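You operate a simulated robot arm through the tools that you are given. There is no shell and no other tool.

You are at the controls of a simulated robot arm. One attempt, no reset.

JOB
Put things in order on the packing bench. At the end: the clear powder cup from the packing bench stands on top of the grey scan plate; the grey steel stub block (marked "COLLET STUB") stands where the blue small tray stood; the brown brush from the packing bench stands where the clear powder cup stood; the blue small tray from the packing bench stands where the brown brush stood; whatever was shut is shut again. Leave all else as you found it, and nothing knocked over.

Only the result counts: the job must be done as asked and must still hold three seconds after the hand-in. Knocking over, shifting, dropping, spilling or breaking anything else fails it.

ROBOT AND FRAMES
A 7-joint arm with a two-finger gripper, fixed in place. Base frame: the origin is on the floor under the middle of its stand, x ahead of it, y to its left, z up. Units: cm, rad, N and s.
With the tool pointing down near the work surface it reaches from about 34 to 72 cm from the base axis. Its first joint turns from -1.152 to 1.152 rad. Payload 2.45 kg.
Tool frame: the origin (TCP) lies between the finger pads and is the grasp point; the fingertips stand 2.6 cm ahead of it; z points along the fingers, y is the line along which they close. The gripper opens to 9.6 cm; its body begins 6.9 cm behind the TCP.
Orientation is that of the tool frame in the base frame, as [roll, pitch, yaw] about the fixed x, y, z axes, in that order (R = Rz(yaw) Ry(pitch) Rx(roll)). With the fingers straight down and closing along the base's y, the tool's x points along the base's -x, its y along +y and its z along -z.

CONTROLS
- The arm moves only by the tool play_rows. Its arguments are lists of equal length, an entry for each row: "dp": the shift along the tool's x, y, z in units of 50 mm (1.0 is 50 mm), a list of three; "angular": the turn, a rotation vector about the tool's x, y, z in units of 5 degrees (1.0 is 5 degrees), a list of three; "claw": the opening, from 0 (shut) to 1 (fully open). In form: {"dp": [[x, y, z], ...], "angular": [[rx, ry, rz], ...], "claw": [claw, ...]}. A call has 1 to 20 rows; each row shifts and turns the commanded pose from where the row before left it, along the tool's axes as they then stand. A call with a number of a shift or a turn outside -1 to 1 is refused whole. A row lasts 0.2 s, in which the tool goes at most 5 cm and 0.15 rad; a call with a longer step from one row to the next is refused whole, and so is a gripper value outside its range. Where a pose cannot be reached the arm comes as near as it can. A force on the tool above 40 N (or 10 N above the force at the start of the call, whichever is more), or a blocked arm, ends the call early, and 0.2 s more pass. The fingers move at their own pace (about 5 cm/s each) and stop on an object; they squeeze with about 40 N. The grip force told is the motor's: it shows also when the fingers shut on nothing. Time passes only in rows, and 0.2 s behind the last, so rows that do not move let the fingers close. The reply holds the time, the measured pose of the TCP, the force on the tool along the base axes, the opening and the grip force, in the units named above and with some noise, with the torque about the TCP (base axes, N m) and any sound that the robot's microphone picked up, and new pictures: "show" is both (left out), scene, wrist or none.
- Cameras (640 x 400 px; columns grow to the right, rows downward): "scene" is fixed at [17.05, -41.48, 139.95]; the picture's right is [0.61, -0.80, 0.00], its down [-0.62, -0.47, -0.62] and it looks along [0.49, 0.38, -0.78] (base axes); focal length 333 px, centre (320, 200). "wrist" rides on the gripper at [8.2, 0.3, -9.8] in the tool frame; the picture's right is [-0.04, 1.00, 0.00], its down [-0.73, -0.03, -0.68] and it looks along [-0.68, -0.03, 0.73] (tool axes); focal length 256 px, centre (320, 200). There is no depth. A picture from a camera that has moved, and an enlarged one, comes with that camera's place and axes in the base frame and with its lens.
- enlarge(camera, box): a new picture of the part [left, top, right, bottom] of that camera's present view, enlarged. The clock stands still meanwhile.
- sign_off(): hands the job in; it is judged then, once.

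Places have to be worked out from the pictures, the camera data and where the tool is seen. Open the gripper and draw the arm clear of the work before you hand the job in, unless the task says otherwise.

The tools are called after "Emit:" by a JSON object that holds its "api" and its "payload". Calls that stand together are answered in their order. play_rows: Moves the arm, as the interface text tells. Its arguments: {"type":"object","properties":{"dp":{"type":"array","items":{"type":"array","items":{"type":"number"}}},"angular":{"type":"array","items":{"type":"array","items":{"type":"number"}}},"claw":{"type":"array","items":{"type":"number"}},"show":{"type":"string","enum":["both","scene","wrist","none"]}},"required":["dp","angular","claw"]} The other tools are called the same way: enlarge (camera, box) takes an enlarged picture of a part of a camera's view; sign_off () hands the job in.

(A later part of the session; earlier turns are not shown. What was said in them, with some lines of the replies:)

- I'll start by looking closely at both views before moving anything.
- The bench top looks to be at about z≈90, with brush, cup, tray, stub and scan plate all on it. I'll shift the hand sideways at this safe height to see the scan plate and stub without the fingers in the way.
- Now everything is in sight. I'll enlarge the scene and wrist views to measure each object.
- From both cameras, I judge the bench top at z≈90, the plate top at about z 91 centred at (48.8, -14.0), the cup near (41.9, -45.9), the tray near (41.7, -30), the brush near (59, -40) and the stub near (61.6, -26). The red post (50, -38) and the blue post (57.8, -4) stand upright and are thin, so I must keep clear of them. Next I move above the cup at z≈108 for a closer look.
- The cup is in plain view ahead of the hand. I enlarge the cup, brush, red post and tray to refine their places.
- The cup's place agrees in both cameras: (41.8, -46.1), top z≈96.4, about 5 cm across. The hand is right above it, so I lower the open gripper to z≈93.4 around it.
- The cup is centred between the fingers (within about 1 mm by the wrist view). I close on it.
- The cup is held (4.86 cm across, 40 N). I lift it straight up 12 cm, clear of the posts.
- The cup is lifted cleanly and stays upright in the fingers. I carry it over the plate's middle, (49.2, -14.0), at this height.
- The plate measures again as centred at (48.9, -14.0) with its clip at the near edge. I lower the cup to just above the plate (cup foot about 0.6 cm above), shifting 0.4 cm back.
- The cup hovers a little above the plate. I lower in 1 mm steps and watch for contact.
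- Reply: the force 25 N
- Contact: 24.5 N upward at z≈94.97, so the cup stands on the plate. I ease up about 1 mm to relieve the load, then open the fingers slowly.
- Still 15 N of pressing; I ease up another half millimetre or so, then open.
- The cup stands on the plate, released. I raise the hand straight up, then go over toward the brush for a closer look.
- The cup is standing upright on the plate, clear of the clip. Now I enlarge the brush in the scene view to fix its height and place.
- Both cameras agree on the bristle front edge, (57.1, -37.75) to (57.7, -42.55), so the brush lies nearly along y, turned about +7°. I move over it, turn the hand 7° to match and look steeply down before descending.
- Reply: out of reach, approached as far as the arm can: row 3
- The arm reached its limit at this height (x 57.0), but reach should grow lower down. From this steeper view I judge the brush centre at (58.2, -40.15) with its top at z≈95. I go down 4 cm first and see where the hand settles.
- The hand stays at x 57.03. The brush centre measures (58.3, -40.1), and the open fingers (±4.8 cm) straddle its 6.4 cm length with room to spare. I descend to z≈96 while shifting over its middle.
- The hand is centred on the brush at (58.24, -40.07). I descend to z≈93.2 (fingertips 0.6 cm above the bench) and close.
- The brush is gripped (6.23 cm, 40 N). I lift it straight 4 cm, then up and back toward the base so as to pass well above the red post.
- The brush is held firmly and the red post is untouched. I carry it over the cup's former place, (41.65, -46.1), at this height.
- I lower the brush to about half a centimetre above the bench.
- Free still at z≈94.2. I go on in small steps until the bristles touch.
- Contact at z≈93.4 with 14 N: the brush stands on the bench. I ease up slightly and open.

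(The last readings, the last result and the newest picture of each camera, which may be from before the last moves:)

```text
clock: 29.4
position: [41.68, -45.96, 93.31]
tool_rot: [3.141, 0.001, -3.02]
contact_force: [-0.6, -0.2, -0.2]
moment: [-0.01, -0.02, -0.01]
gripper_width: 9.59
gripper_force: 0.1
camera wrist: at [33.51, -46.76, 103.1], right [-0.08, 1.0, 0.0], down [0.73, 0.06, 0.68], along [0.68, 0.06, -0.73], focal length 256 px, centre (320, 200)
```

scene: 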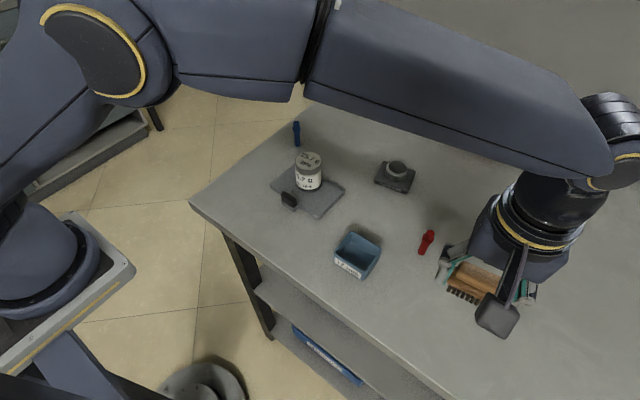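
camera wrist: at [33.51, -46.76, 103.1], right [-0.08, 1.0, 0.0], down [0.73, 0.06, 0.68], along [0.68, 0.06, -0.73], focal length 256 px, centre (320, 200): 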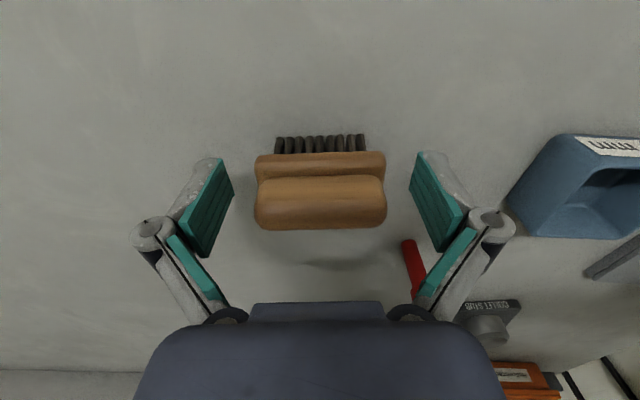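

The brush stands free at the cup's old place. I rise straight up, turn the hand back square and move over the tray for a close look.

Emit:
{"api": "play_rows", "payload": {"dp": [[0, 0, -0.2], [0, 0, -0.6], [0, 0, -0.8], [0, 0, -0.8], [0, 0, -0.3], [0, 0, 0], [0, 0, 0], [0, 0.7, 0], [0, 0.9, 0], [0, 0.9, 0], [0, 0.7, 0], [0, 0, 0]], "angular": [[0, 0, 0], [0, 0, 0], [0, 0, 0], [0, 0, 0], [0, 0, 0], [0, 0, 0.7], [0, 0, 0.7], [0, 0, 0], [0, 0, 0], [0, 0, 0], [0, 0, 0], [0, 0, 0]], "claw": [1, 1, 1, 1, 1, 1, 1, 1, 1, 1, 1, 1], "show": "both"}}

Emit:
{"api": "enlarge", "payload": {"camera": "wrist", "box": [240, 40, 400, 140]}}

Emit:
{"api": "enlarge", "payload": {"camera": "scene", "box": [320, 220, 400, 290]}}

```text
clock: 32.0
position: [41.54, -29.86, 106.31]
tool_rot: [-3.141, 0.0, 3.141]
contact_force: [-0.1, -0.4, 0.2]
moment: [0.04, 0.02, 0.01]
gripper_width: 9.59
gripper_force: 0.0
camera wrist: at [33.29, -29.59, 116.19], right [0.04, 1.0, 0.0], down [0.73, -0.03, 0.68], along [0.68, -0.03, -0.73], focal length 256 px, centre (320, 200)
```

scene: 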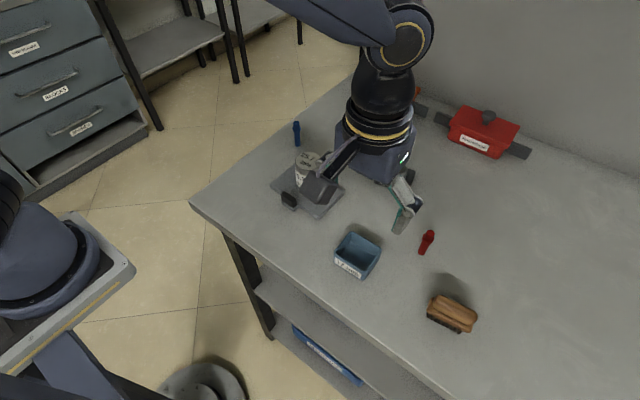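
wrist: 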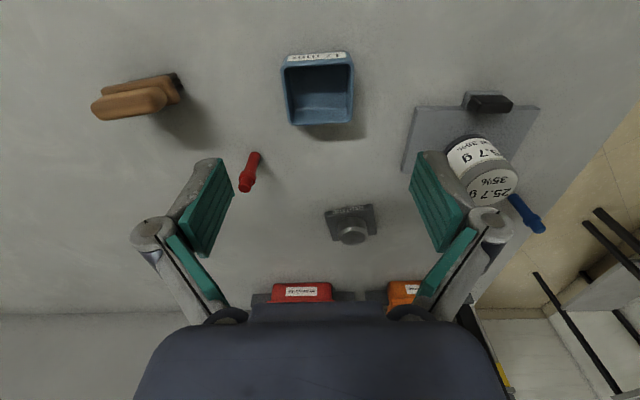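

```text
4.00 times, centred on (320, 90) of wrist
camera zoom: at [33.29, -29.59, 116.19], right [0.04, 1.0, 0.0], down [0.73, -0.03, 0.68], along [0.68, -0.03, -0.73], focal length 1024 px, centre (320, 640)
```

zoom: 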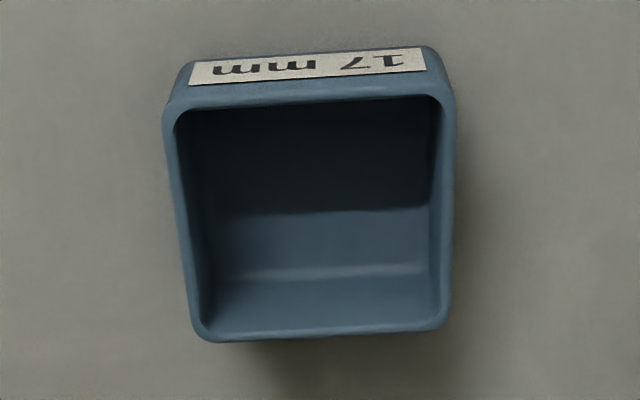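

```text
5.71 times, centred on (360, 255) of scene
camera zoom: at [17.05, -41.47, 139.95], right [0.61, -0.8, 0.0], down [-0.62, -0.47, -0.62], along [0.49, 0.38, -0.78], focal length 1902 px, centre (91, -114)
```

zoom: 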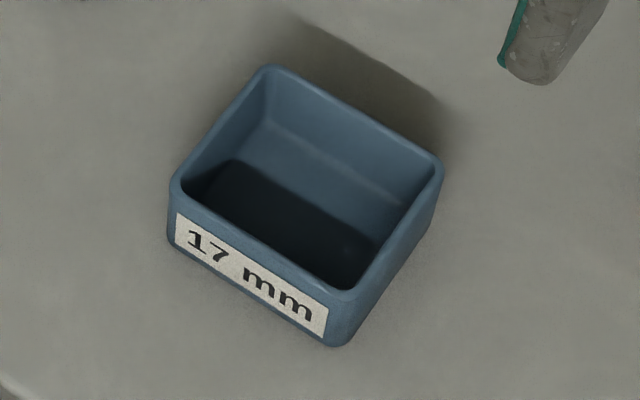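

The tray's rim measures 5.2 × 5.9 cm, square to the axes, centred at (42.0, -30.0), with the rim at z≈93.4; brush and cup stand well. I lower the hand to z≈97 over the tray centre and check the reading.

Emit:
{"api": "play_rows", "payload": {"dp": [[-0.04, -0.01, 0.4], [-0.04, -0.01, 0.6], [0, 0, 0.5], [0, 0, 0.3], [0, 0, 0.06], [0, 0, 0]], "angular": [[0, 0, 0], [0, 0, 0], [0, 0, 0], [0, 0, 0], [0, 0, 0], [0, 0, 0]], "claw": [1, 1, 1, 1, 1, 1], "show": "wrist"}}

```text
clock: 33.4
position: [42.09, -30.04, 97.61]
tool_rot: [3.141, -0.001, 3.141]
contact_force: [-0.7, -0.4, -0.4]
moment: [-0.02, -0.03, 0.03]
gripper_width: 9.61
gripper_force: 0.1
camera wrist: at [33.86, -29.79, 107.38], right [0.04, 1.0, 0.0], down [0.73, -0.03, 0.68], along [0.68, -0.03, -0.73], focal length 256 px, centre (320, 200)
```

wrist: 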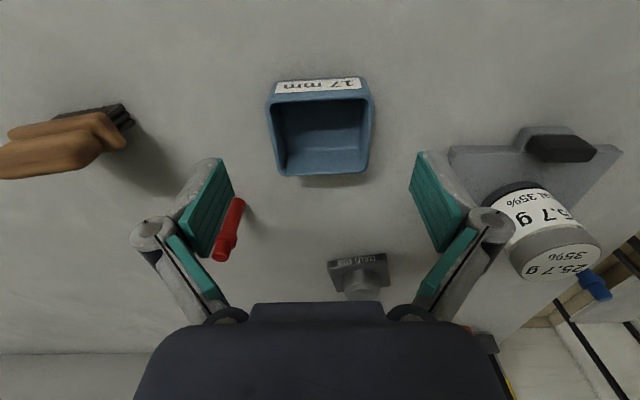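

Centred over the tray. I descend to z≈93.15 with the fingers outside its walls, then close.

Emit:
{"api": "play_rows", "payload": {"dp": [[0.01, 0, 0.3], [0.01, 0, 0.3], [0, 0, 0.2], [0, 0, 0.09], [0, 0, 0], [0, 0, 0], [0, 0, 0], [0, 0, 0], [0, 0, 0]], "angular": [[0, 0, 0], [0, 0, 0], [0, 0, 0], [0, 0, 0], [0, 0, 0], [0, 0, 0], [0, 0, 0], [0, 0, 0], [0, 0, 0]], "claw": [1, 1, 1, 1, 1, 0.8, 0.65, 0.5, 0.5], "show": "both"}}

```text
clock: 35.4
position: [41.93, -30.16, 93.24]
tool_rot: [-3.141, 0.0, -3.141]
contact_force: [-0.6, 1.0, 2.0]
moment: [0.04, 0.02, 0.02]
gripper_width: 6.06
gripper_force: 39.7
camera wrist: at [33.9, -29.94, 103.0], right [0.04, 1.0, 0.0], down [0.73, -0.03, 0.68], along [0.68, -0.03, -0.73], focal length 256 px, centre (320, 200)
```

scene: 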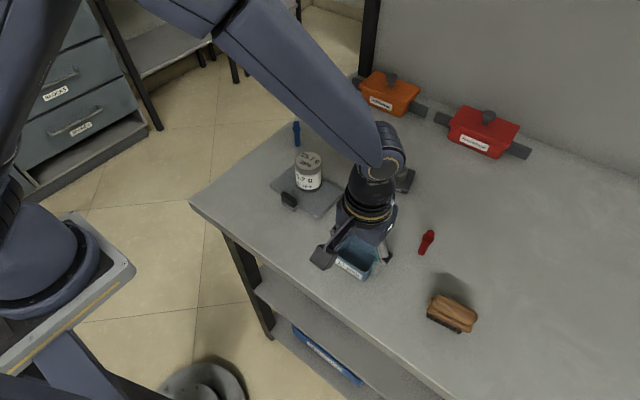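
wrist: 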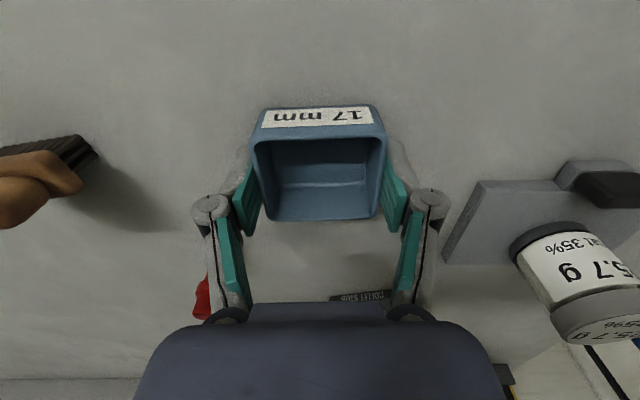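

The tray is gripped (6.06 cm). I lift it to z≈104 so its foot clears the red post, then carry it toward the brush's old place.

Emit:
{"api": "play_rows", "payload": {"dp": [[0, 0, -0.1], [0, 0, -0.4], [0, 0, -0.6], [0, 0, -0.7], [0, 0, -0.36], [0, 0, 0]], "angular": [[0, 0, 0], [0, 0, 0], [0, 0, 0], [0, 0, 0], [0, 0, 0], [0, 0, 0]], "claw": [0.5, 0.5, 0.5, 0.5, 0.5, 0.5], "show": "both"}}

```text
clock: 36.8
position: [42.04, -29.85, 103.95]
tool_rot: [3.142, -0.001, 3.141]
contact_force: [0.7, -0.1, -0.4]
moment: [0.03, -0.01, 0.0]
gripper_width: 6.08
gripper_force: 40.0
camera wrist: at [33.85, -29.58, 113.78], right [0.04, 1.0, 0.0], down [0.73, -0.03, 0.68], along [0.68, -0.03, -0.73], focal length 256 px, centre (320, 200)
```

scene: 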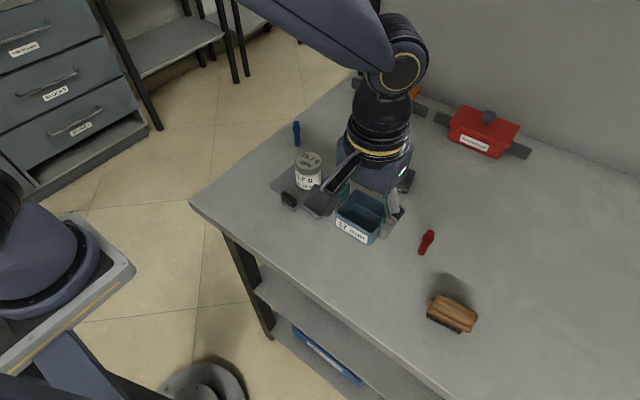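
wrist: 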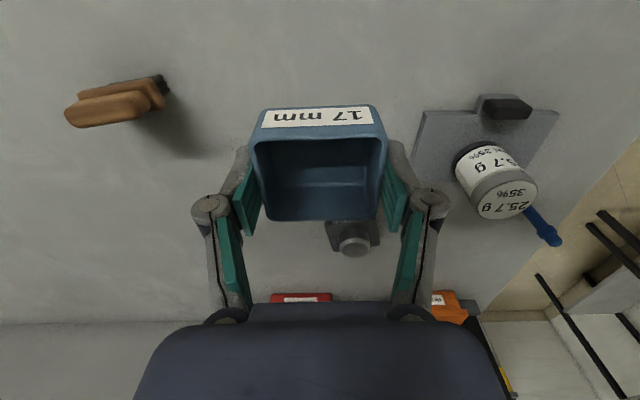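

The tray hangs level. I move it over to about (54, -37.5), past the red post, staying at z≈104.

Emit:
{"api": "play_rows", "payload": {"dp": [[-0.36, -0.225, 0], [-0.48, -0.3, 0], [-0.6, -0.375, 0], [-0.6, -0.375, 0], [-0.36, -0.225, 0], [0, 0, 0]], "angular": [[0, 0, 0], [0, 0, 0], [0, 0, 0], [0, 0, 0], [0, 0, 0], [0, 0, 0]], "claw": [0.5, 0.5, 0.5, 0.5, 0.5, 0.5], "show": "both"}}

```text
clock: 38.2
position: [54.07, -37.42, 103.92]
tool_rot: [3.141, -0.001, -3.141]
contact_force: [-0.4, -0.7, 0.1]
moment: [-0.04, 0.0, 0.01]
gripper_width: 6.04
gripper_force: 40.3
camera wrist: at [45.73, -37.17, 113.7], right [0.04, 1.0, 0.0], down [0.73, -0.03, 0.68], along [0.68, -0.03, -0.73], focal length 256 px, centre (320, 200)
```

scene: 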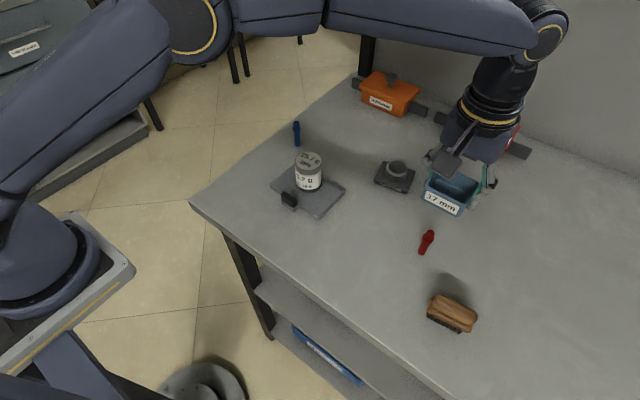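
wrist: 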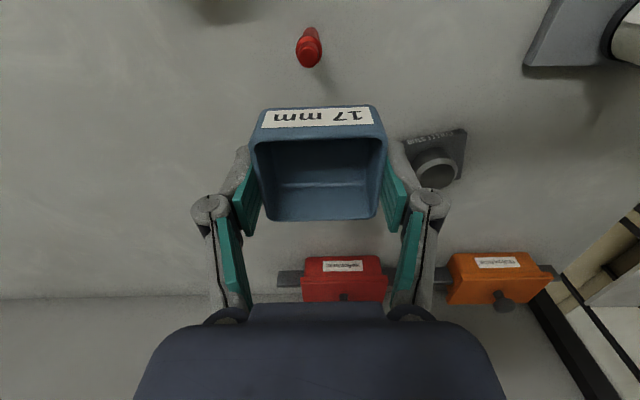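

Past the post and level. I now descend diagonally out to (58.3, -40.05) at z≈96.7, since the reach grows as the hand lowers.

Emit:
{"api": "play_rows", "payload": {"dp": [[-0.2, -0.12, 0.33], [-0.2, -0.12, 0.33], [-0.2, -0.12, 0.33], [-0.15, -0.09, 0.25], [-0.1, -0.06, 0.2], [0, 0, 0]], "angular": [[0, 0, 0], [0, 0, 0], [0, 0, 0], [0, 0, 0], [0, 0, 0], [0, 0, 0]], "claw": [0.5, 0.5, 0.5, 0.5, 0.5, 0.5], "show": "both"}}

```text
clock: 39.6
position: [58.25, -40.21, 96.54]
tool_rot: [-3.14, 0.0, 3.14]
contact_force: [-0.6, 0.7, 0.1]
moment: [0.01, 0.02, -0.02]
gripper_width: 6.05
gripper_force: 40.2
camera wrist: at [50.03, -39.93, 106.43], right [0.04, 1.0, 0.0], down [0.73, -0.03, 0.68], along [0.68, -0.03, -0.73], focal length 256 px, centre (320, 200)
```

scene: 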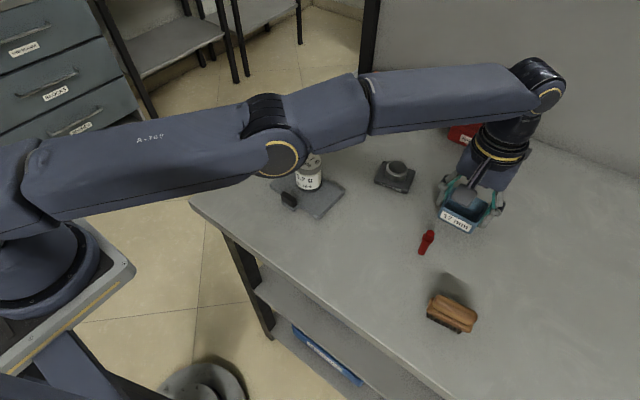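
wrist: 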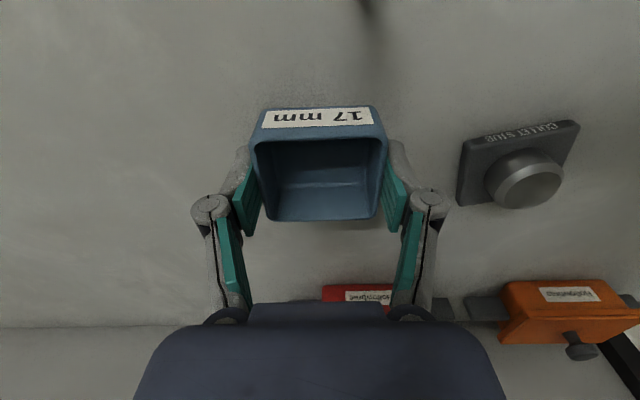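

On target at (58.25, -40.1). I lower to just above the bench.

Emit:
{"api": "play_rows", "payload": {"dp": [[0, 0, 0.25], [0, 0, 0.2], [0, 0, 0.08], [0, 0, 0.02], [0, 0, 0.02], [0, 0, 0]], "angular": [[0, 0, 0], [0, 0, 0], [0, 0, 0], [0, 0, 0], [0, 0, 0], [0, 0, 0]], "claw": [0.5, 0.5, 0.5, 0.5, 0.5, 0.5], "show": "none"}}

```text
clock: 41.0
position: [58.08, -40.25, 93.77]
tool_rot: [-3.141, 0.0, 3.141]
contact_force: [0.7, -0.6, 0.4]
moment: [0.02, 0.04, 0.0]
gripper_width: 6.06
gripper_force: 40.2
```

Still free at z≈93.8. I continue in 1 mm steps.

Emit:
{"api": "play_rows", "payload": {"dp": [[0, 0, 0.03], [0, 0, 0.02], [0, 0, 0.02], [0, 0, 0.02], [0, 0, 0.02]], "angular": [[0, 0, 0], [0, 0, 0], [0, 0, 0], [0, 0, 0], [0, 0, 0]], "claw": [0.5, 0.5, 0.5, 0.5, 0.5], "show": "none"}}

```text
clock: 42.2
position: [58.3, -40.2, 93.43]
tool_rot: [-3.14, 0.001, -3.14]
contact_force: [-0.4, 0.4, -0.1]
moment: [0.03, -0.01, 0.0]
gripper_width: 6.11
gripper_force: 40.3
```

Emit:
{"api": "play_rows", "payload": {"dp": [[0, 0, 0.02], [0, 0, 0.02], [0, 0, 0.02]], "angular": [[0, 0, 0], [0, 0, 0], [0, 0, 0]], "claw": [0.5, 0.5, 0.5], "show": "wrist"}}

```text
clock: 43.0
position: [58.32, -40.23, 93.14]
tool_rot: [-3.138, 0.004, 3.14]
contact_force: [-2.1, 0.2, 13.4]
moment: [0.19, 0.26, -0.01]
gripper_width: 6.06
gripper_force: 39.2
camera wrist: at [50.07, -39.85, 102.95], right [0.04, 1.0, 0.0], down [0.73, -0.03, 0.68], along [0.68, -0.03, -0.73], focal length 256 px, centre (320, 200)
```

wrist: 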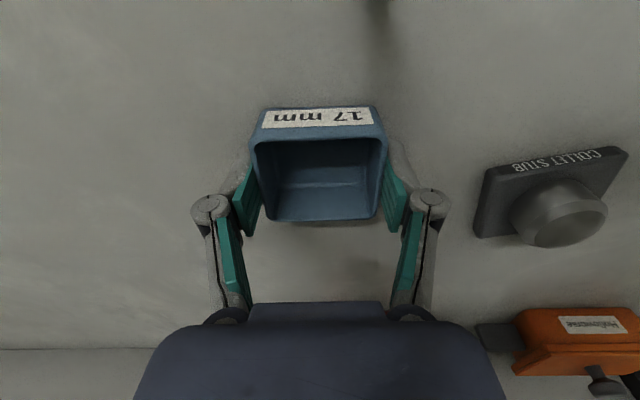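

The tray touches the bench (13 N at z≈93.15). I ease up half a millimetre and open; the stub is well clear of the right finger.

Emit:
{"api": "play_rows", "payload": {"dp": [[0, 0, -0.016], [0, 0, 0], [0, 0, 0], [0, 0, 0], [0, 0, 0], [0, 0, 0], [0, 0, 0]], "angular": [[0, 0, 0], [0, 0, 0], [0, 0, 0], [0, 0, 0], [0, 0, 0], [0, 0, 0], [0, 0, 0]], "claw": [0.5, 0.5, 0.65, 0.75, 0.85, 0.95, 1.0], "show": "wrist"}}

```text
clock: 44.6
position: [58.32, -40.05, 92.85]
tool_rot: [3.141, -0.001, -3.14]
contact_force: [-0.6, -0.5, 0.7]
moment: [-0.03, 0.02, -0.02]
gripper_width: 9.57
gripper_force: 0.1
camera wrist: at [50.12, -39.85, 102.83], right [0.04, 1.0, 0.0], down [0.73, -0.03, 0.68], along [0.68, -0.03, -0.73], focal length 256 px, centre (320, 200)
```

wrist: 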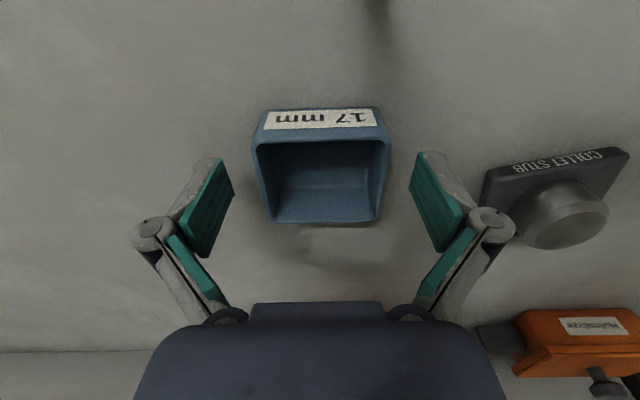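

The tray stands free. I rise straight 4.5 cm, then back and up, then sideways to look at the stub.

Emit:
{"api": "play_rows", "payload": {"dp": [[0, 0, -0.2], [0, 0, -0.4], [0, 0, -0.3], [0.4, 0.1, -0.6], [0.4, 0.4, -0.5], [0.1, 0.8, -0.3], [0, 0.8, -0.1], [0, 0.7, 0], [0, 0, 0]], "angular": [[0, 0, 0], [0, 0, 0], [0, 0, 0], [0, 0, 0], [0, 0, 0], [0, 0, 0], [0, 0, 0], [0, 0, 0], [0, 0, 0]], "claw": [1, 1, 1, 1, 1, 1, 1, 1, 1], "show": "both"}}

Emit:
{"api": "enlarge", "payload": {"camera": "wrist", "box": [240, 90, 400, 200]}}

Emit:
{"api": "enlarge", "payload": {"camera": "scene", "box": [400, 170, 500, 340]}}

```text
clock: 46.6
position: [53.8, -25.97, 105.15]
tool_rot: [-3.141, 0.001, 3.139]
contact_force: [0.4, 0.3, 0.3]
moment: [0.0, 0.0, 0.0]
gripper_width: 9.6
gripper_force: 0.0
camera wrist: at [45.57, -25.66, 114.94], right [0.04, 1.0, 0.0], down [0.73, -0.03, 0.68], along [0.68, -0.03, -0.73], focal length 256 px, centre (320, 200)
```

scene: 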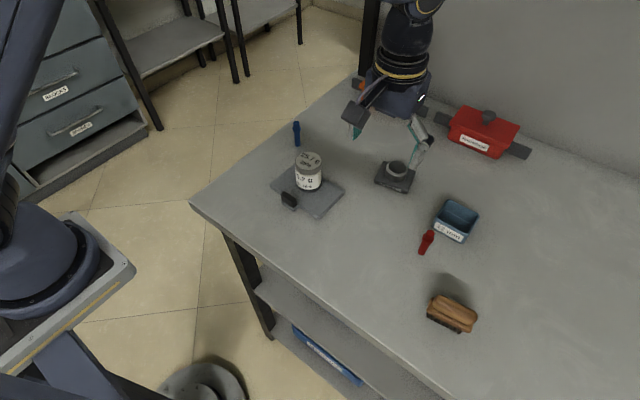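
wrist: 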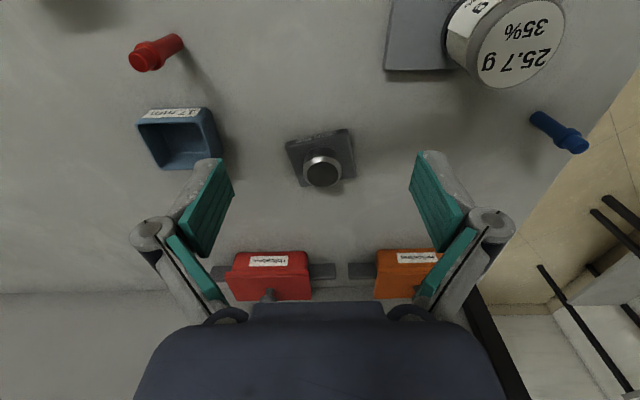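

```text
3.64 times, centred on (320, 145) of wrist
camera zoom: at [45.57, -25.66, 114.94], right [0.04, 1.0, 0.0], down [0.73, -0.03, 0.68], along [0.68, -0.03, -0.73], focal length 931 px, centre (320, 400)
```

zoom: 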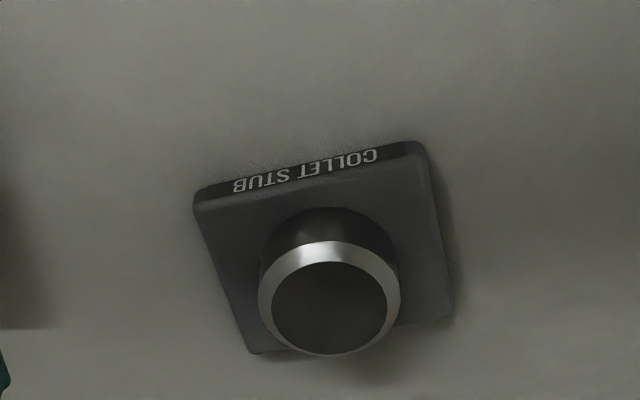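

```text
2.35 times, centred on (450, 255) of scene
camera zoom: at [17.05, -41.47, 139.95], right [0.61, -0.8, 0.0], down [-0.62, -0.47, -0.62], along [0.49, 0.38, -0.78], focal length 783 px, centre (14, 71)
```

zoom: 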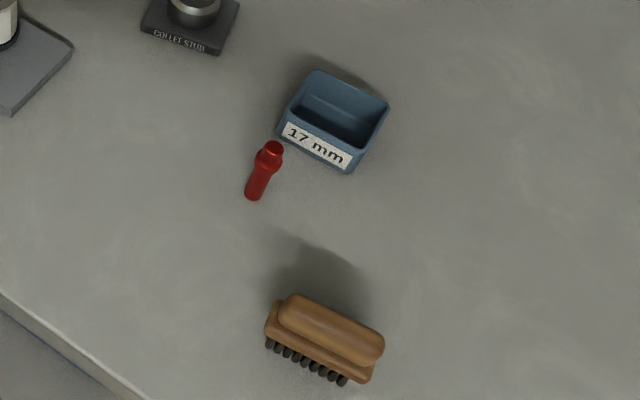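

The stub's base measures about 6.7 × 5.5 cm turned 12°, with a 4.1 cm round boss, its centre at (61.8, -26.0) and the boss top at z≈93.7. I'll hold it by the boss, so I move over it at z≈98 first.

Emit:
{"api": "play_rows", "payload": {"dp": [[-0.5, 0, 0], [-0.7, -0.01, 0.1], [-0.4, 0, 0.5], [0, 0, 0.6], [0, 0, 0.2], [0, 0, 0]], "angular": [[0, 0, 0], [0, 0, 0], [0, 0, 0], [0, 0, 0], [0, 0, 0], [0, 0, 0]], "claw": [0.9, 0.8, 0.8, 0.8, 0.8, 0.8], "show": "both"}}

Emit:
{"api": "enlarge", "payload": {"camera": "wrist", "box": [220, 90, 420, 240]}}

```text
clock: 48.0
position: [61.81, -26.18, 98.05]
tool_rot: [3.141, 0.0, -3.141]
contact_force: [-0.6, -0.7, -0.1]
moment: [0.03, 0.01, -0.01]
gripper_width: 7.69
gripper_force: 0.0
camera wrist: at [53.61, -25.92, 107.78], right [0.04, 1.0, 0.0], down [0.73, -0.03, 0.68], along [0.68, -0.03, -0.73], focal length 256 px, centre (320, 200)
```

scene: 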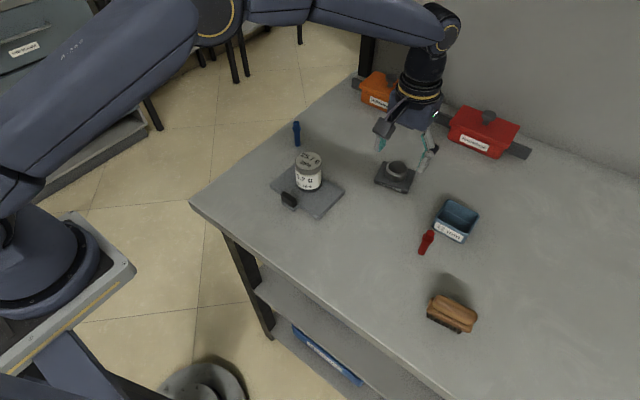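
wrist: 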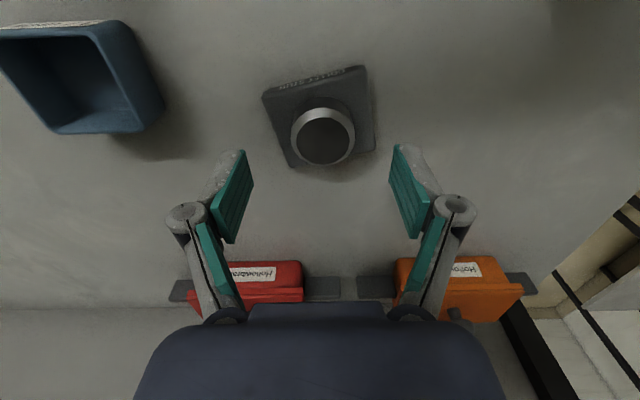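

```text
2.67 times, centred on (320, 165) of wrist
camera zoom: at [53.61, -25.92, 107.78], right [0.04, 1.0, 0.0], down [0.73, -0.03, 0.68], along [0.68, -0.03, -0.73], focal length 683 px, centre (320, 293)
```

zoom: 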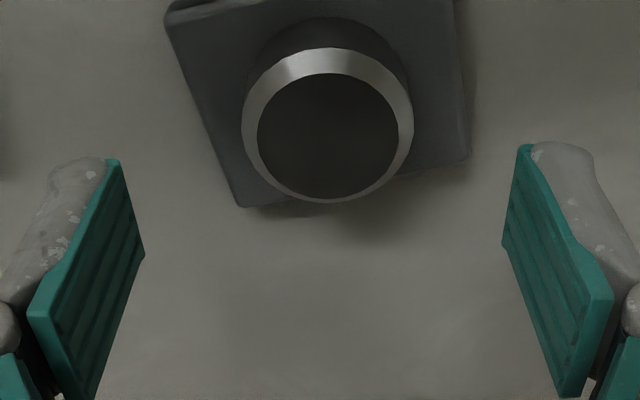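

The boss lies right beneath the hand, (61.78, -26.03). I descend to z≈94.55 with the fingertips just above the base flange, then close on the boss.

Emit:
{"api": "play_rows", "payload": {"dp": [[0, 0.025, 0.25], [0, 0, 0.25], [0, 0, 0.15], [0, 0, 0.05], [0, 0, 0]], "angular": [[0, 0, 0], [0, 0, 0], [0, 0, 0], [0, 0, 0], [0, 0, 0]], "claw": [0.8, 0.8, 0.8, 0.8, 0.8], "show": "wrist"}}

```text
clock: 49.2
position: [61.67, -26.16, 94.34]
tool_rot: [3.141, 0.001, 3.141]
contact_force: [0.2, 0.4, -0.4]
moment: [0.04, -0.02, 0.03]
gripper_width: 7.69
gripper_force: 0.0
camera wrist: at [53.55, -25.81, 104.17], right [0.04, 1.0, 0.0], down [0.73, -0.03, 0.68], along [0.68, -0.03, -0.73], focal length 256 px, centre (320, 200)
```

wrist: 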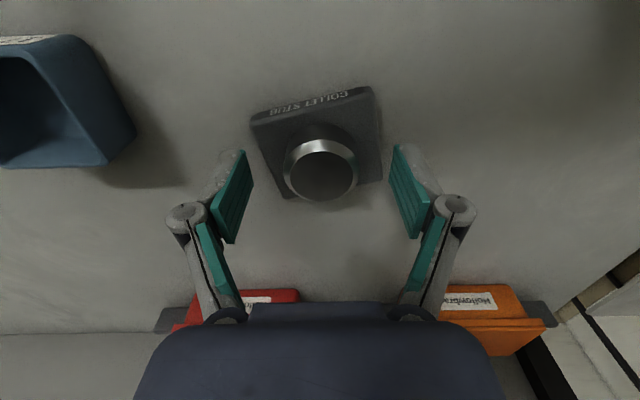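

Aligned with the boss and no contact. I close.

Emit:
{"api": "play_rows", "payload": {"dp": [[0, 0, 0], [0, 0, 0], [0, 0, 0], [0, 0, 0], [0, 0, 0]], "angular": [[0, 0, 0], [0, 0, 0], [0, 0, 0], [0, 0, 0], [0, 0, 0]], "claw": [0.65, 0.5, 0.4, 0.3, 0.3], "show": "wrist"}}

Emit:
{"api": "enlarge", "payload": {"camera": "wrist", "box": [220, 70, 420, 250]}}

```text
clock: 50.4
position: [61.73, -26.0, 94.33]
tool_rot: [-3.14, 0.0, -3.141]
contact_force: [-0.5, 3.5, 2.6]
moment: [0.25, 0.26, -0.06]
gripper_width: 4.15
gripper_force: 40.0
camera wrist: at [53.56, -25.77, 104.2], right [0.04, 1.0, 0.0], down [0.73, -0.03, 0.68], along [0.68, -0.03, -0.73], focal length 256 px, centre (320, 200)
```

wrist: 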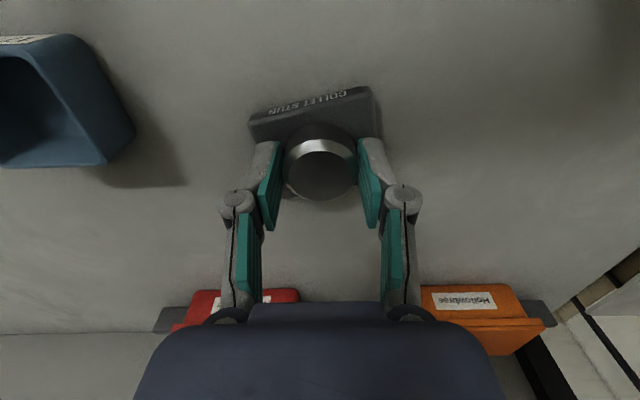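

```text
2.22 times, centred on (320, 160) of wrist
camera zoom: at [53.56, -25.77, 104.2], right [0.04, 1.0, 0.0], down [0.73, -0.03, 0.68], along [0.68, -0.03, -0.73], focal length 569 px, centre (320, 289)
```

zoom: 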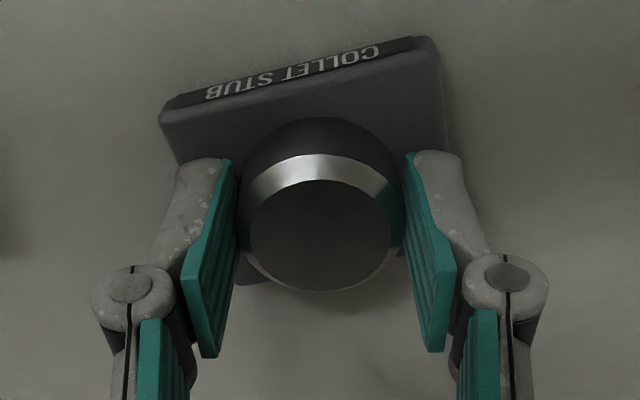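

The boss is gripped at 4.15 cm. I lift slowly by about 3 cm and check that the stub comes along without slipping.

Emit:
{"api": "play_rows", "payload": {"dp": [[0, 0, -0.04], [0, 0, -0.1], [0, 0, -0.2], [0, 0, -0.2], [0, 0, -0.06], [0, 0, 0]], "angular": [[0, 0, 0], [0, 0, 0], [0, 0, 0], [0, 0, 0], [0, 0, 0], [0, 0, 0]], "claw": [0.3, 0.3, 0.3, 0.3, 0.3, 0.3], "show": "both"}}

Emit:
{"api": "enlarge", "payload": {"camera": "wrist", "box": [220, 70, 420, 250]}}

```text
clock: 51.8
position: [61.82, -26.04, 97.38]
tool_rot: [-3.141, 0.0, 3.141]
contact_force: [-0.4, 0.2, -8.3]
moment: [-0.02, 0.02, -0.02]
gripper_width: 4.12
gripper_force: 40.3
camera wrist: at [53.51, -25.78, 107.34], right [0.04, 1.0, 0.0], down [0.73, -0.03, 0.68], along [0.68, -0.03, -0.73], focal length 256 px, centre (320, 200)
```

scene: 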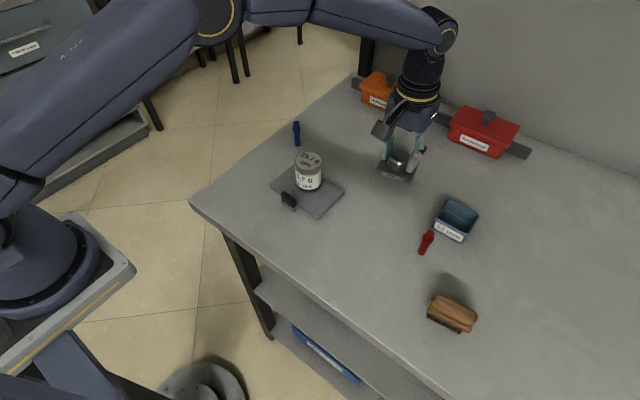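
wrist: 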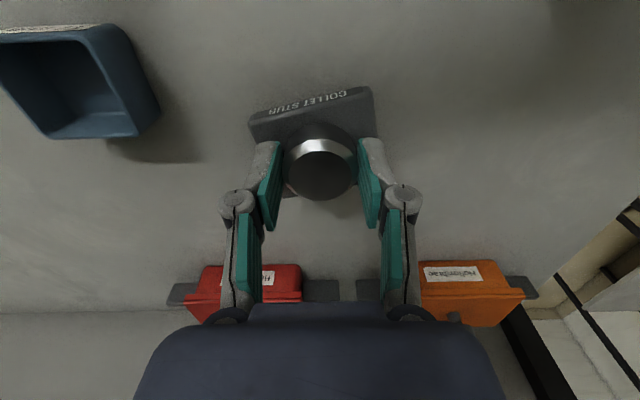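

```text
2.22 times, centred on (320, 160) of wrist
camera zoom: at [53.51, -25.78, 107.34], right [0.04, 1.0, 0.0], down [0.73, -0.03, 0.68], along [0.68, -0.03, -0.73], focal length 569 px, centre (320, 289)
```

zoom: 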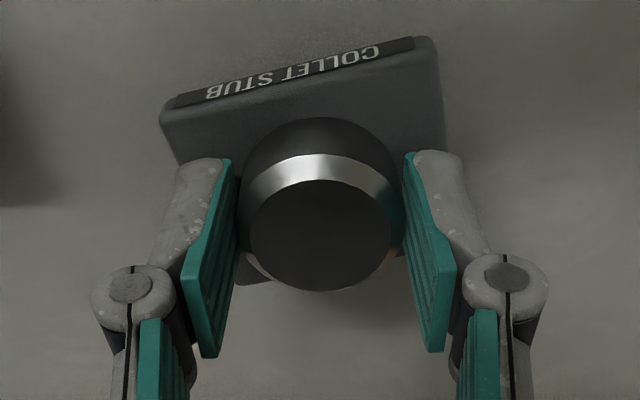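

The stub hangs level (about 8 N weight, no slip). I raise it 4 cm more and carry it gently to the tray's old place, (42.0, -30.05), along a path free of other things.

Emit:
{"api": "play_rows", "payload": {"dp": [[0, 0, -0.2], [0, 0, -0.4], [0, 0, -0.2], [0.2, -0.04, 0], [0.4, -0.08, 0], [0.6, -0.12, 0], [0.7, -0.14, 0], [0.7, -0.14, 0], [0.6, -0.12, 0], [0.4, -0.08, 0], [0.25, -0.06, 0], [0.11, -0.02, 0], [0, 0, 0]], "angular": [[0, 0, 0], [0, 0, 0], [0, 0, 0], [0, 0, 0], [0, 0, 0], [0, 0, 0], [0, 0, 0], [0, 0, 0], [0, 0, 0], [0, 0, 0], [0, 0, 0], [0, 0, 0], [0, 0, 0]], "claw": [0.3, 0.3, 0.3, 0.3, 0.3, 0.3, 0.3, 0.3, 0.3, 0.3, 0.3, 0.3, 0.3], "show": "both"}}

```text
clock: 54.6
position: [41.84, -30.03, 101.42]
tool_rot: [-3.142, 0.0, -3.139]
contact_force: [0.4, 0.7, -9.4]
moment: [0.01, 0.01, -0.02]
gripper_width: 4.15
gripper_force: 40.0
camera wrist: at [33.68, -29.76, 111.24], right [0.04, 1.0, 0.0], down [0.73, -0.03, 0.68], along [0.68, -0.03, -0.73], focal length 256 px, centre (320, 200)
```

scene: 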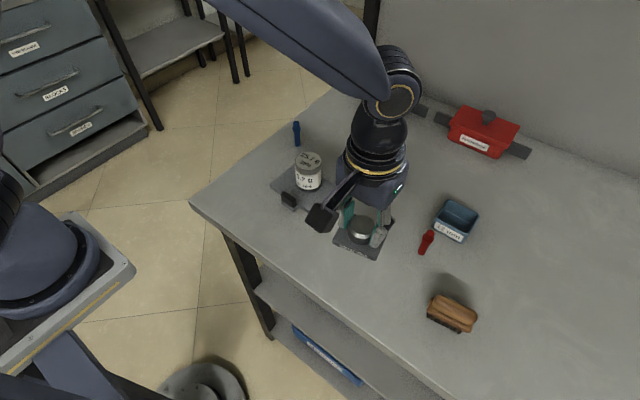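
wrist: 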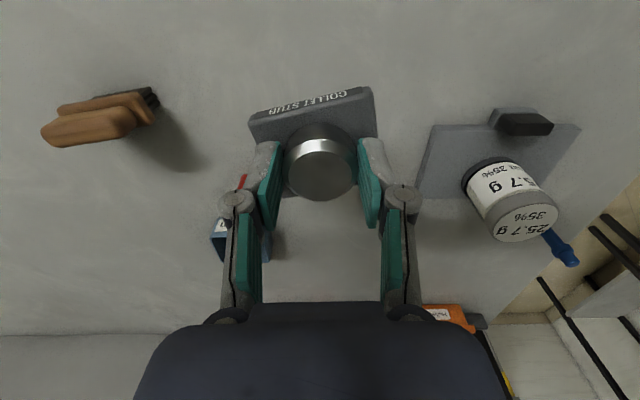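

The stub is over the target (41.9, -30.0). I lower it to about half a centimetre above the bench.

Emit:
{"api": "play_rows", "payload": {"dp": [[0, 0, 0.25], [0, 0, 0.45], [0, 0, 0.35], [0, 0, 0.18], [0, 0, 0.06], [0, 0, 0]], "angular": [[0, 0, 0], [0, 0, 0], [0, 0, 0], [0, 0, 0], [0, 0, 0], [0, 0, 0]], "claw": [0.3, 0.3, 0.3, 0.3, 0.3, 0.3], "show": "wrist"}}

```text
clock: 56.0
position: [42.06, -30.05, 95.03]
tool_rot: [3.141, -0.001, 3.14]
contact_force: [0.2, -0.3, -8.1]
moment: [0.01, 0.03, 0.01]
gripper_width: 4.1
gripper_force: 39.9
camera wrist: at [33.83, -29.75, 104.82], right [0.04, 1.0, 0.0], down [0.73, -0.03, 0.68], along [0.68, -0.03, -0.73], focal length 256 px, centre (320, 200)
```

wrist: 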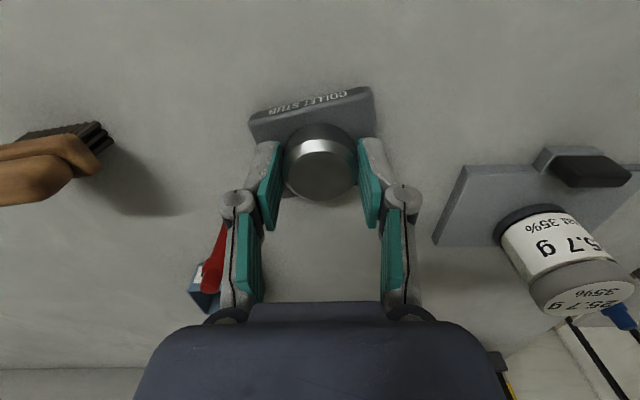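

Weight still reads about -8 N, so it is free. I continue in 1 mm steps until contact.

Emit:
{"api": "play_rows", "payload": {"dp": [[0, 0, 0.04], [0, 0, 0.02], [0, 0, 0.02], [0, 0, 0.02], [0, 0, 0.02]], "angular": [[0, 0, 0], [0, 0, 0], [0, 0, 0], [0, 0, 0], [0, 0, 0]], "claw": [0.3, 0.3, 0.3, 0.3, 0.3], "show": "none"}}

```text
clock: 57.2
position: [42.07, -30.11, 94.5]
tool_rot: [-3.141, 0.0, 3.14]
contact_force: [-0.6, 0.1, -8.6]
moment: [0.03, 0.03, -0.02]
gripper_width: 4.1
gripper_force: 39.7
```

Emit:
{"api": "play_rows", "payload": {"dp": [[0, 0, 0.02], [0, 0, 0.02]], "angular": [[0, 0, 0], [0, 0, 0]], "claw": [0.3, 0.3], "show": "none"}}

```text
clock: 57.8
position: [42.0, -30.1, 94.52]
tool_rot: [-3.14, 0.0, -3.14]
contact_force: [-4.2, 1.7, 11.1]
moment: [0.27, 0.65, 0.12]
gripper_width: 4.12
gripper_force: 40.4
```

The force has gone from -8.6 to +11 N: the stub is on the bench. I ease up under a millimetre, then open slowly.

Emit:
{"api": "play_rows", "payload": {"dp": [[0, 0, -0.014], [0, 0, 0], [0, 0, 0], [0, 0, 0], [0, 0, 0], [0, 0, 0], [0, 0, 0]], "angular": [[0, 0, 0], [0, 0, 0], [0, 0, 0], [0, 0, 0], [0, 0, 0], [0, 0, 0], [0, 0, 0]], "claw": [0.3, 0.3, 0.5, 0.6, 0.7, 0.8, 0.8], "show": "both"}}

```text
clock: 59.4
position: [41.91, -29.98, 94.43]
tool_rot: [3.141, -0.001, -3.141]
contact_force: [-0.1, 0.7, -0.1]
moment: [0.01, 0.02, 0.01]
gripper_width: 7.66
gripper_force: 0.0
camera wrist: at [33.78, -29.71, 104.25], right [0.04, 1.0, 0.0], down [0.73, -0.03, 0.68], along [0.68, -0.03, -0.73], focal length 256 px, centre (320, 200)
```

scene: 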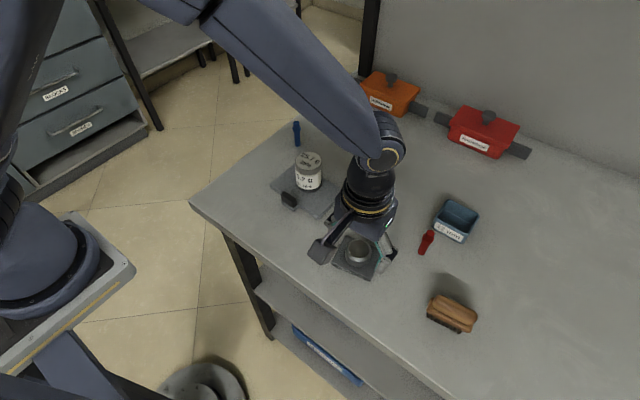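
wrist: 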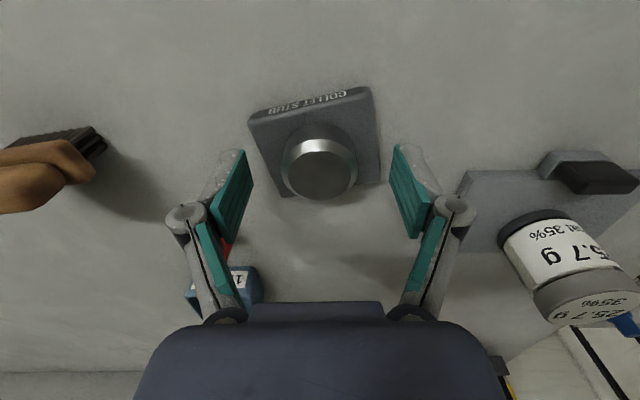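

The stub is released and stands flat. I rise straight up to clear everything and then draw back to where I started so that the whole bench can be checked.

Emit:
{"api": "play_rows", "payload": {"dp": [[0, 0, -0.2], [0, 0, -0.6], [0, 0, -0.9], [0, 0, -0.9], [0, 0, -0.9], [0, 0, -0.9], [0, 0, -0.3], [0.3, 0.6, 0], [0.3, 0.8, 0], [0.3, 0.8, 0], [0.3, 0.8, 0], [0, 0.5, 0], [0, 0, 0]], "angular": [[0, 0, 0], [0, 0, 0], [0, 0, 0], [0, 0, 0], [0, 0, 0], [0, 0, 0], [0, 0, 0], [0, 0, 0], [0, 0, 0], [0, 0, 0], [0, 0, 0], [0, 0, 0], [0, 0, 0]], "claw": [0.9, 1, 1, 1, 1, 1, 1, 1, 1, 1, 1, 1, 1], "show": "both"}}

Emit:
{"api": "enlarge", "payload": {"camera": "scene", "box": [260, 100, 420, 230]}}

Emit:
{"api": "enlarge", "payload": {"camera": "scene", "box": [320, 185, 500, 345]}}

```text
clock: 62.2
position: [35.96, -12.56, 117.96]
tool_rot: [3.141, 0.0, 3.14]
contact_force: [-0.3, 0.0, -0.2]
moment: [-0.02, 0.0, 0.0]
gripper_width: 9.6
gripper_force: 0.0
camera wrist: at [27.72, -12.19, 127.72], right [0.04, 1.0, 0.0], down [0.73, -0.03, 0.68], along [0.68, -0.03, -0.73], focal length 256 px, centre (320, 200)
```

scene: 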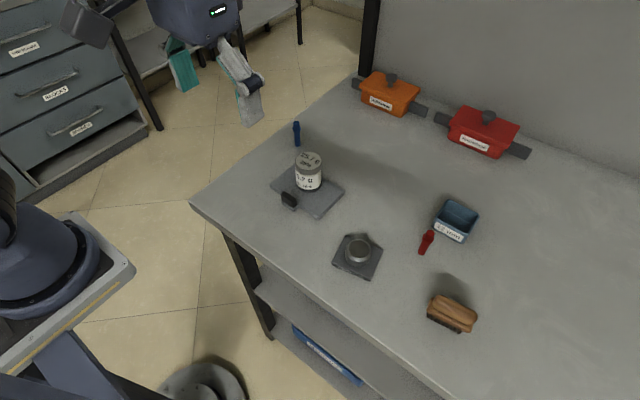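
wrist: 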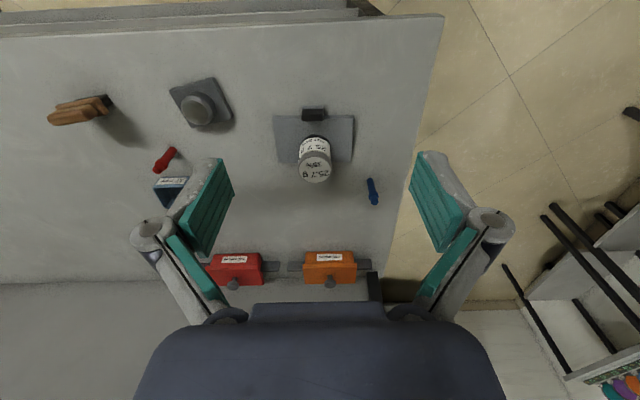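

```text
3.08 times, centred on (340, 165) of scene
camera zoom: at [17.05, -41.48, 139.95], right [0.61, -0.8, 0.0], down [-0.62, -0.47, -0.62], along [0.49, 0.38, -0.78], focal length 1024 px, centre (258, 308)
```

zoom: 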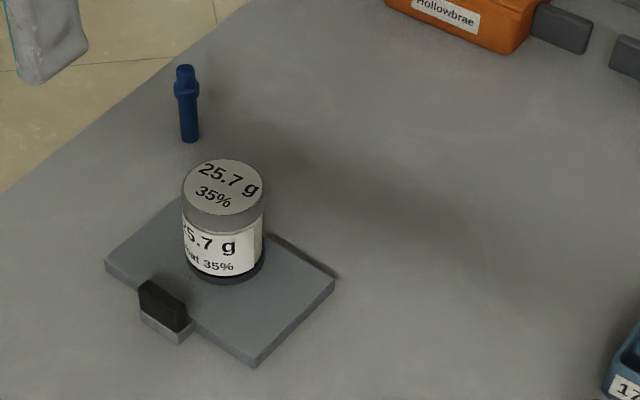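

```text
2.50 times, centred on (410, 265) of scene
camera zoom: at [17.05, -41.48, 139.95], right [0.61, -0.8, 0.0], down [-0.62, -0.47, -0.62], along [0.49, 0.38, -0.78], focal length 832 px, centre (95, 38)
```

zoom: 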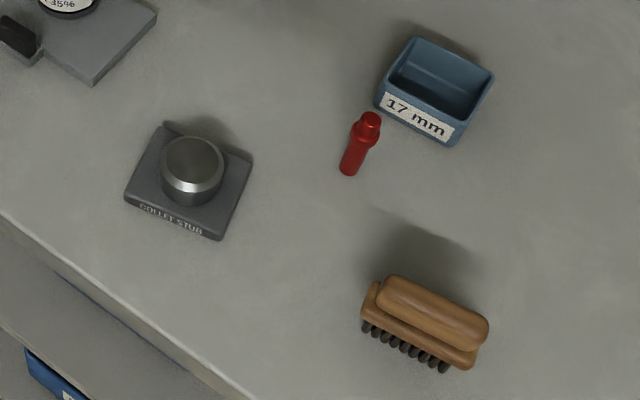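

Everything seems in place: cup on the plate, stub, brush and tray at their targets, and posts and plate unmoved. I enlarge the tray and brush for a finer check of their positions.

Emit:
{"api": "enlarge", "payload": {"camera": "scene", "box": [415, 185, 495, 255]}}

Emit:
{"api": "enlarge", "payload": {"camera": "scene", "box": [410, 280, 490, 350]}}

Emit:
{"api": "enlarge", "payload": {"camera": "scene", "box": [320, 220, 400, 290]}}

Emit:
{"api": "enlarge", "payload": {"camera": "wrist", "box": [30, 60, 350, 220]}}

```text
5.71 times, centred on (455, 220) of scene
camera zoom: at [17.05, -41.48, 139.95], right [0.61, -0.8, 0.0], down [-0.62, -0.47, -0.62], along [0.49, 0.38, -0.78], focal length 1902 px, centre (-451, 86)
```

zoom: 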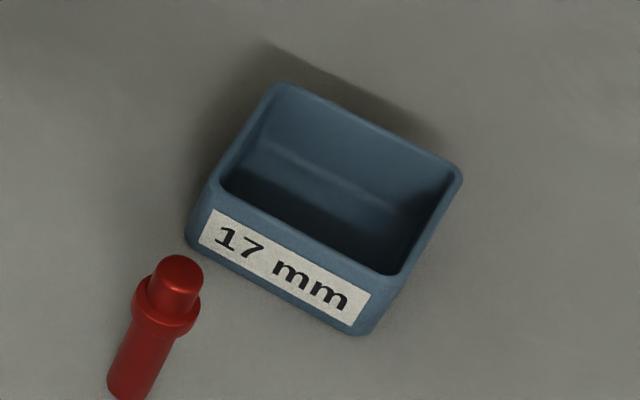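

```text
5.71 times, centred on (450, 315) of scene
camera zoom: at [17.05, -41.48, 139.95], right [0.61, -0.8, 0.0], down [-0.62, -0.47, -0.62], along [0.49, 0.38, -0.78], focal length 1902 px, centre (-423, -457)
```

zoom: 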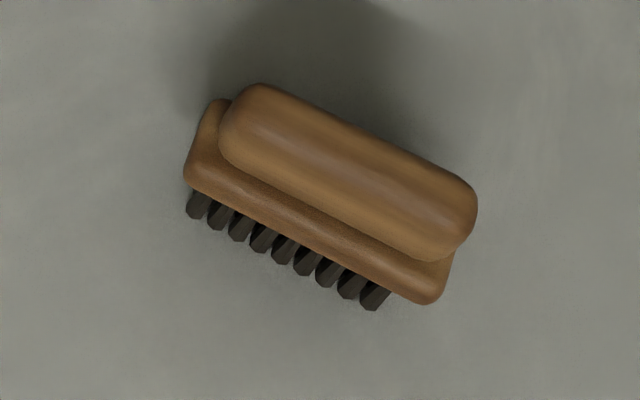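

```text
5.71 times, centred on (360, 255) of scene
camera zoom: at [17.05, -41.48, 139.95], right [0.61, -0.8, 0.0], down [-0.62, -0.47, -0.62], along [0.49, 0.38, -0.78], focal length 1902 px, centre (91, -114)
```

zoom: 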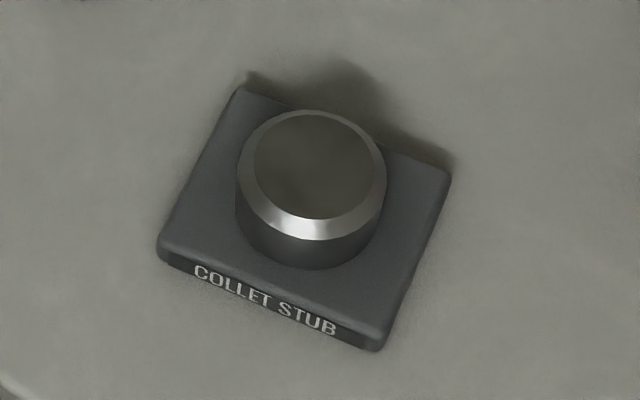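

```text
2.00 times, centred on (190, 140) of wrist
camera zoom: at [27.72, -12.19, 127.72], right [0.04, 1.0, 0.0], down [0.73, -0.03, 0.68], along [0.68, -0.03, -0.73], focal length 512 px, centre (580, 320)
```

zoom: 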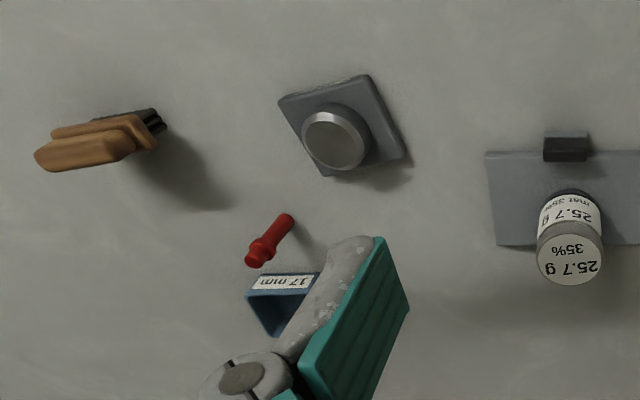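

The final check gives:
- **Stub:** (42.1, -30.2), target (42.0, -30.0).
- **Tray:** (58.0, -40.0), target about (58.3, -40.1).
- **Brush:** about (41.7, -46.1), on the cup's old place.
- **Cup:** upright on the plate near (49.4, -13.9).

The red and blue posts, the plate and the boxes are unmoved, the gripper is open and the arm is clear above the bench. I hand the job in.

Emit:
{"api": "sign_off", "payload": {}}

```text
The job is handed in.
```

The job is handed in. All four things are where you asked, and nothing was knocked over:

- **Clear powder cup:** upright on the grey scan plate, clear of the plate's clip.
- **"COLLET STUB" block:** where the blue small tray stood, within about 2 mm by the cameras.
- **Brown brush:** standing on its bristles where the cup stood.
- **Blue small tray:** where the brush stood, about 3 mm off by the cameras.

I didn't have to open anything, so there was nothing to shut again. The red and blue posts, the scan plate and the boxes looked unmoved in the last pictures. I left the gripper open and the arm raised clear of the bench.
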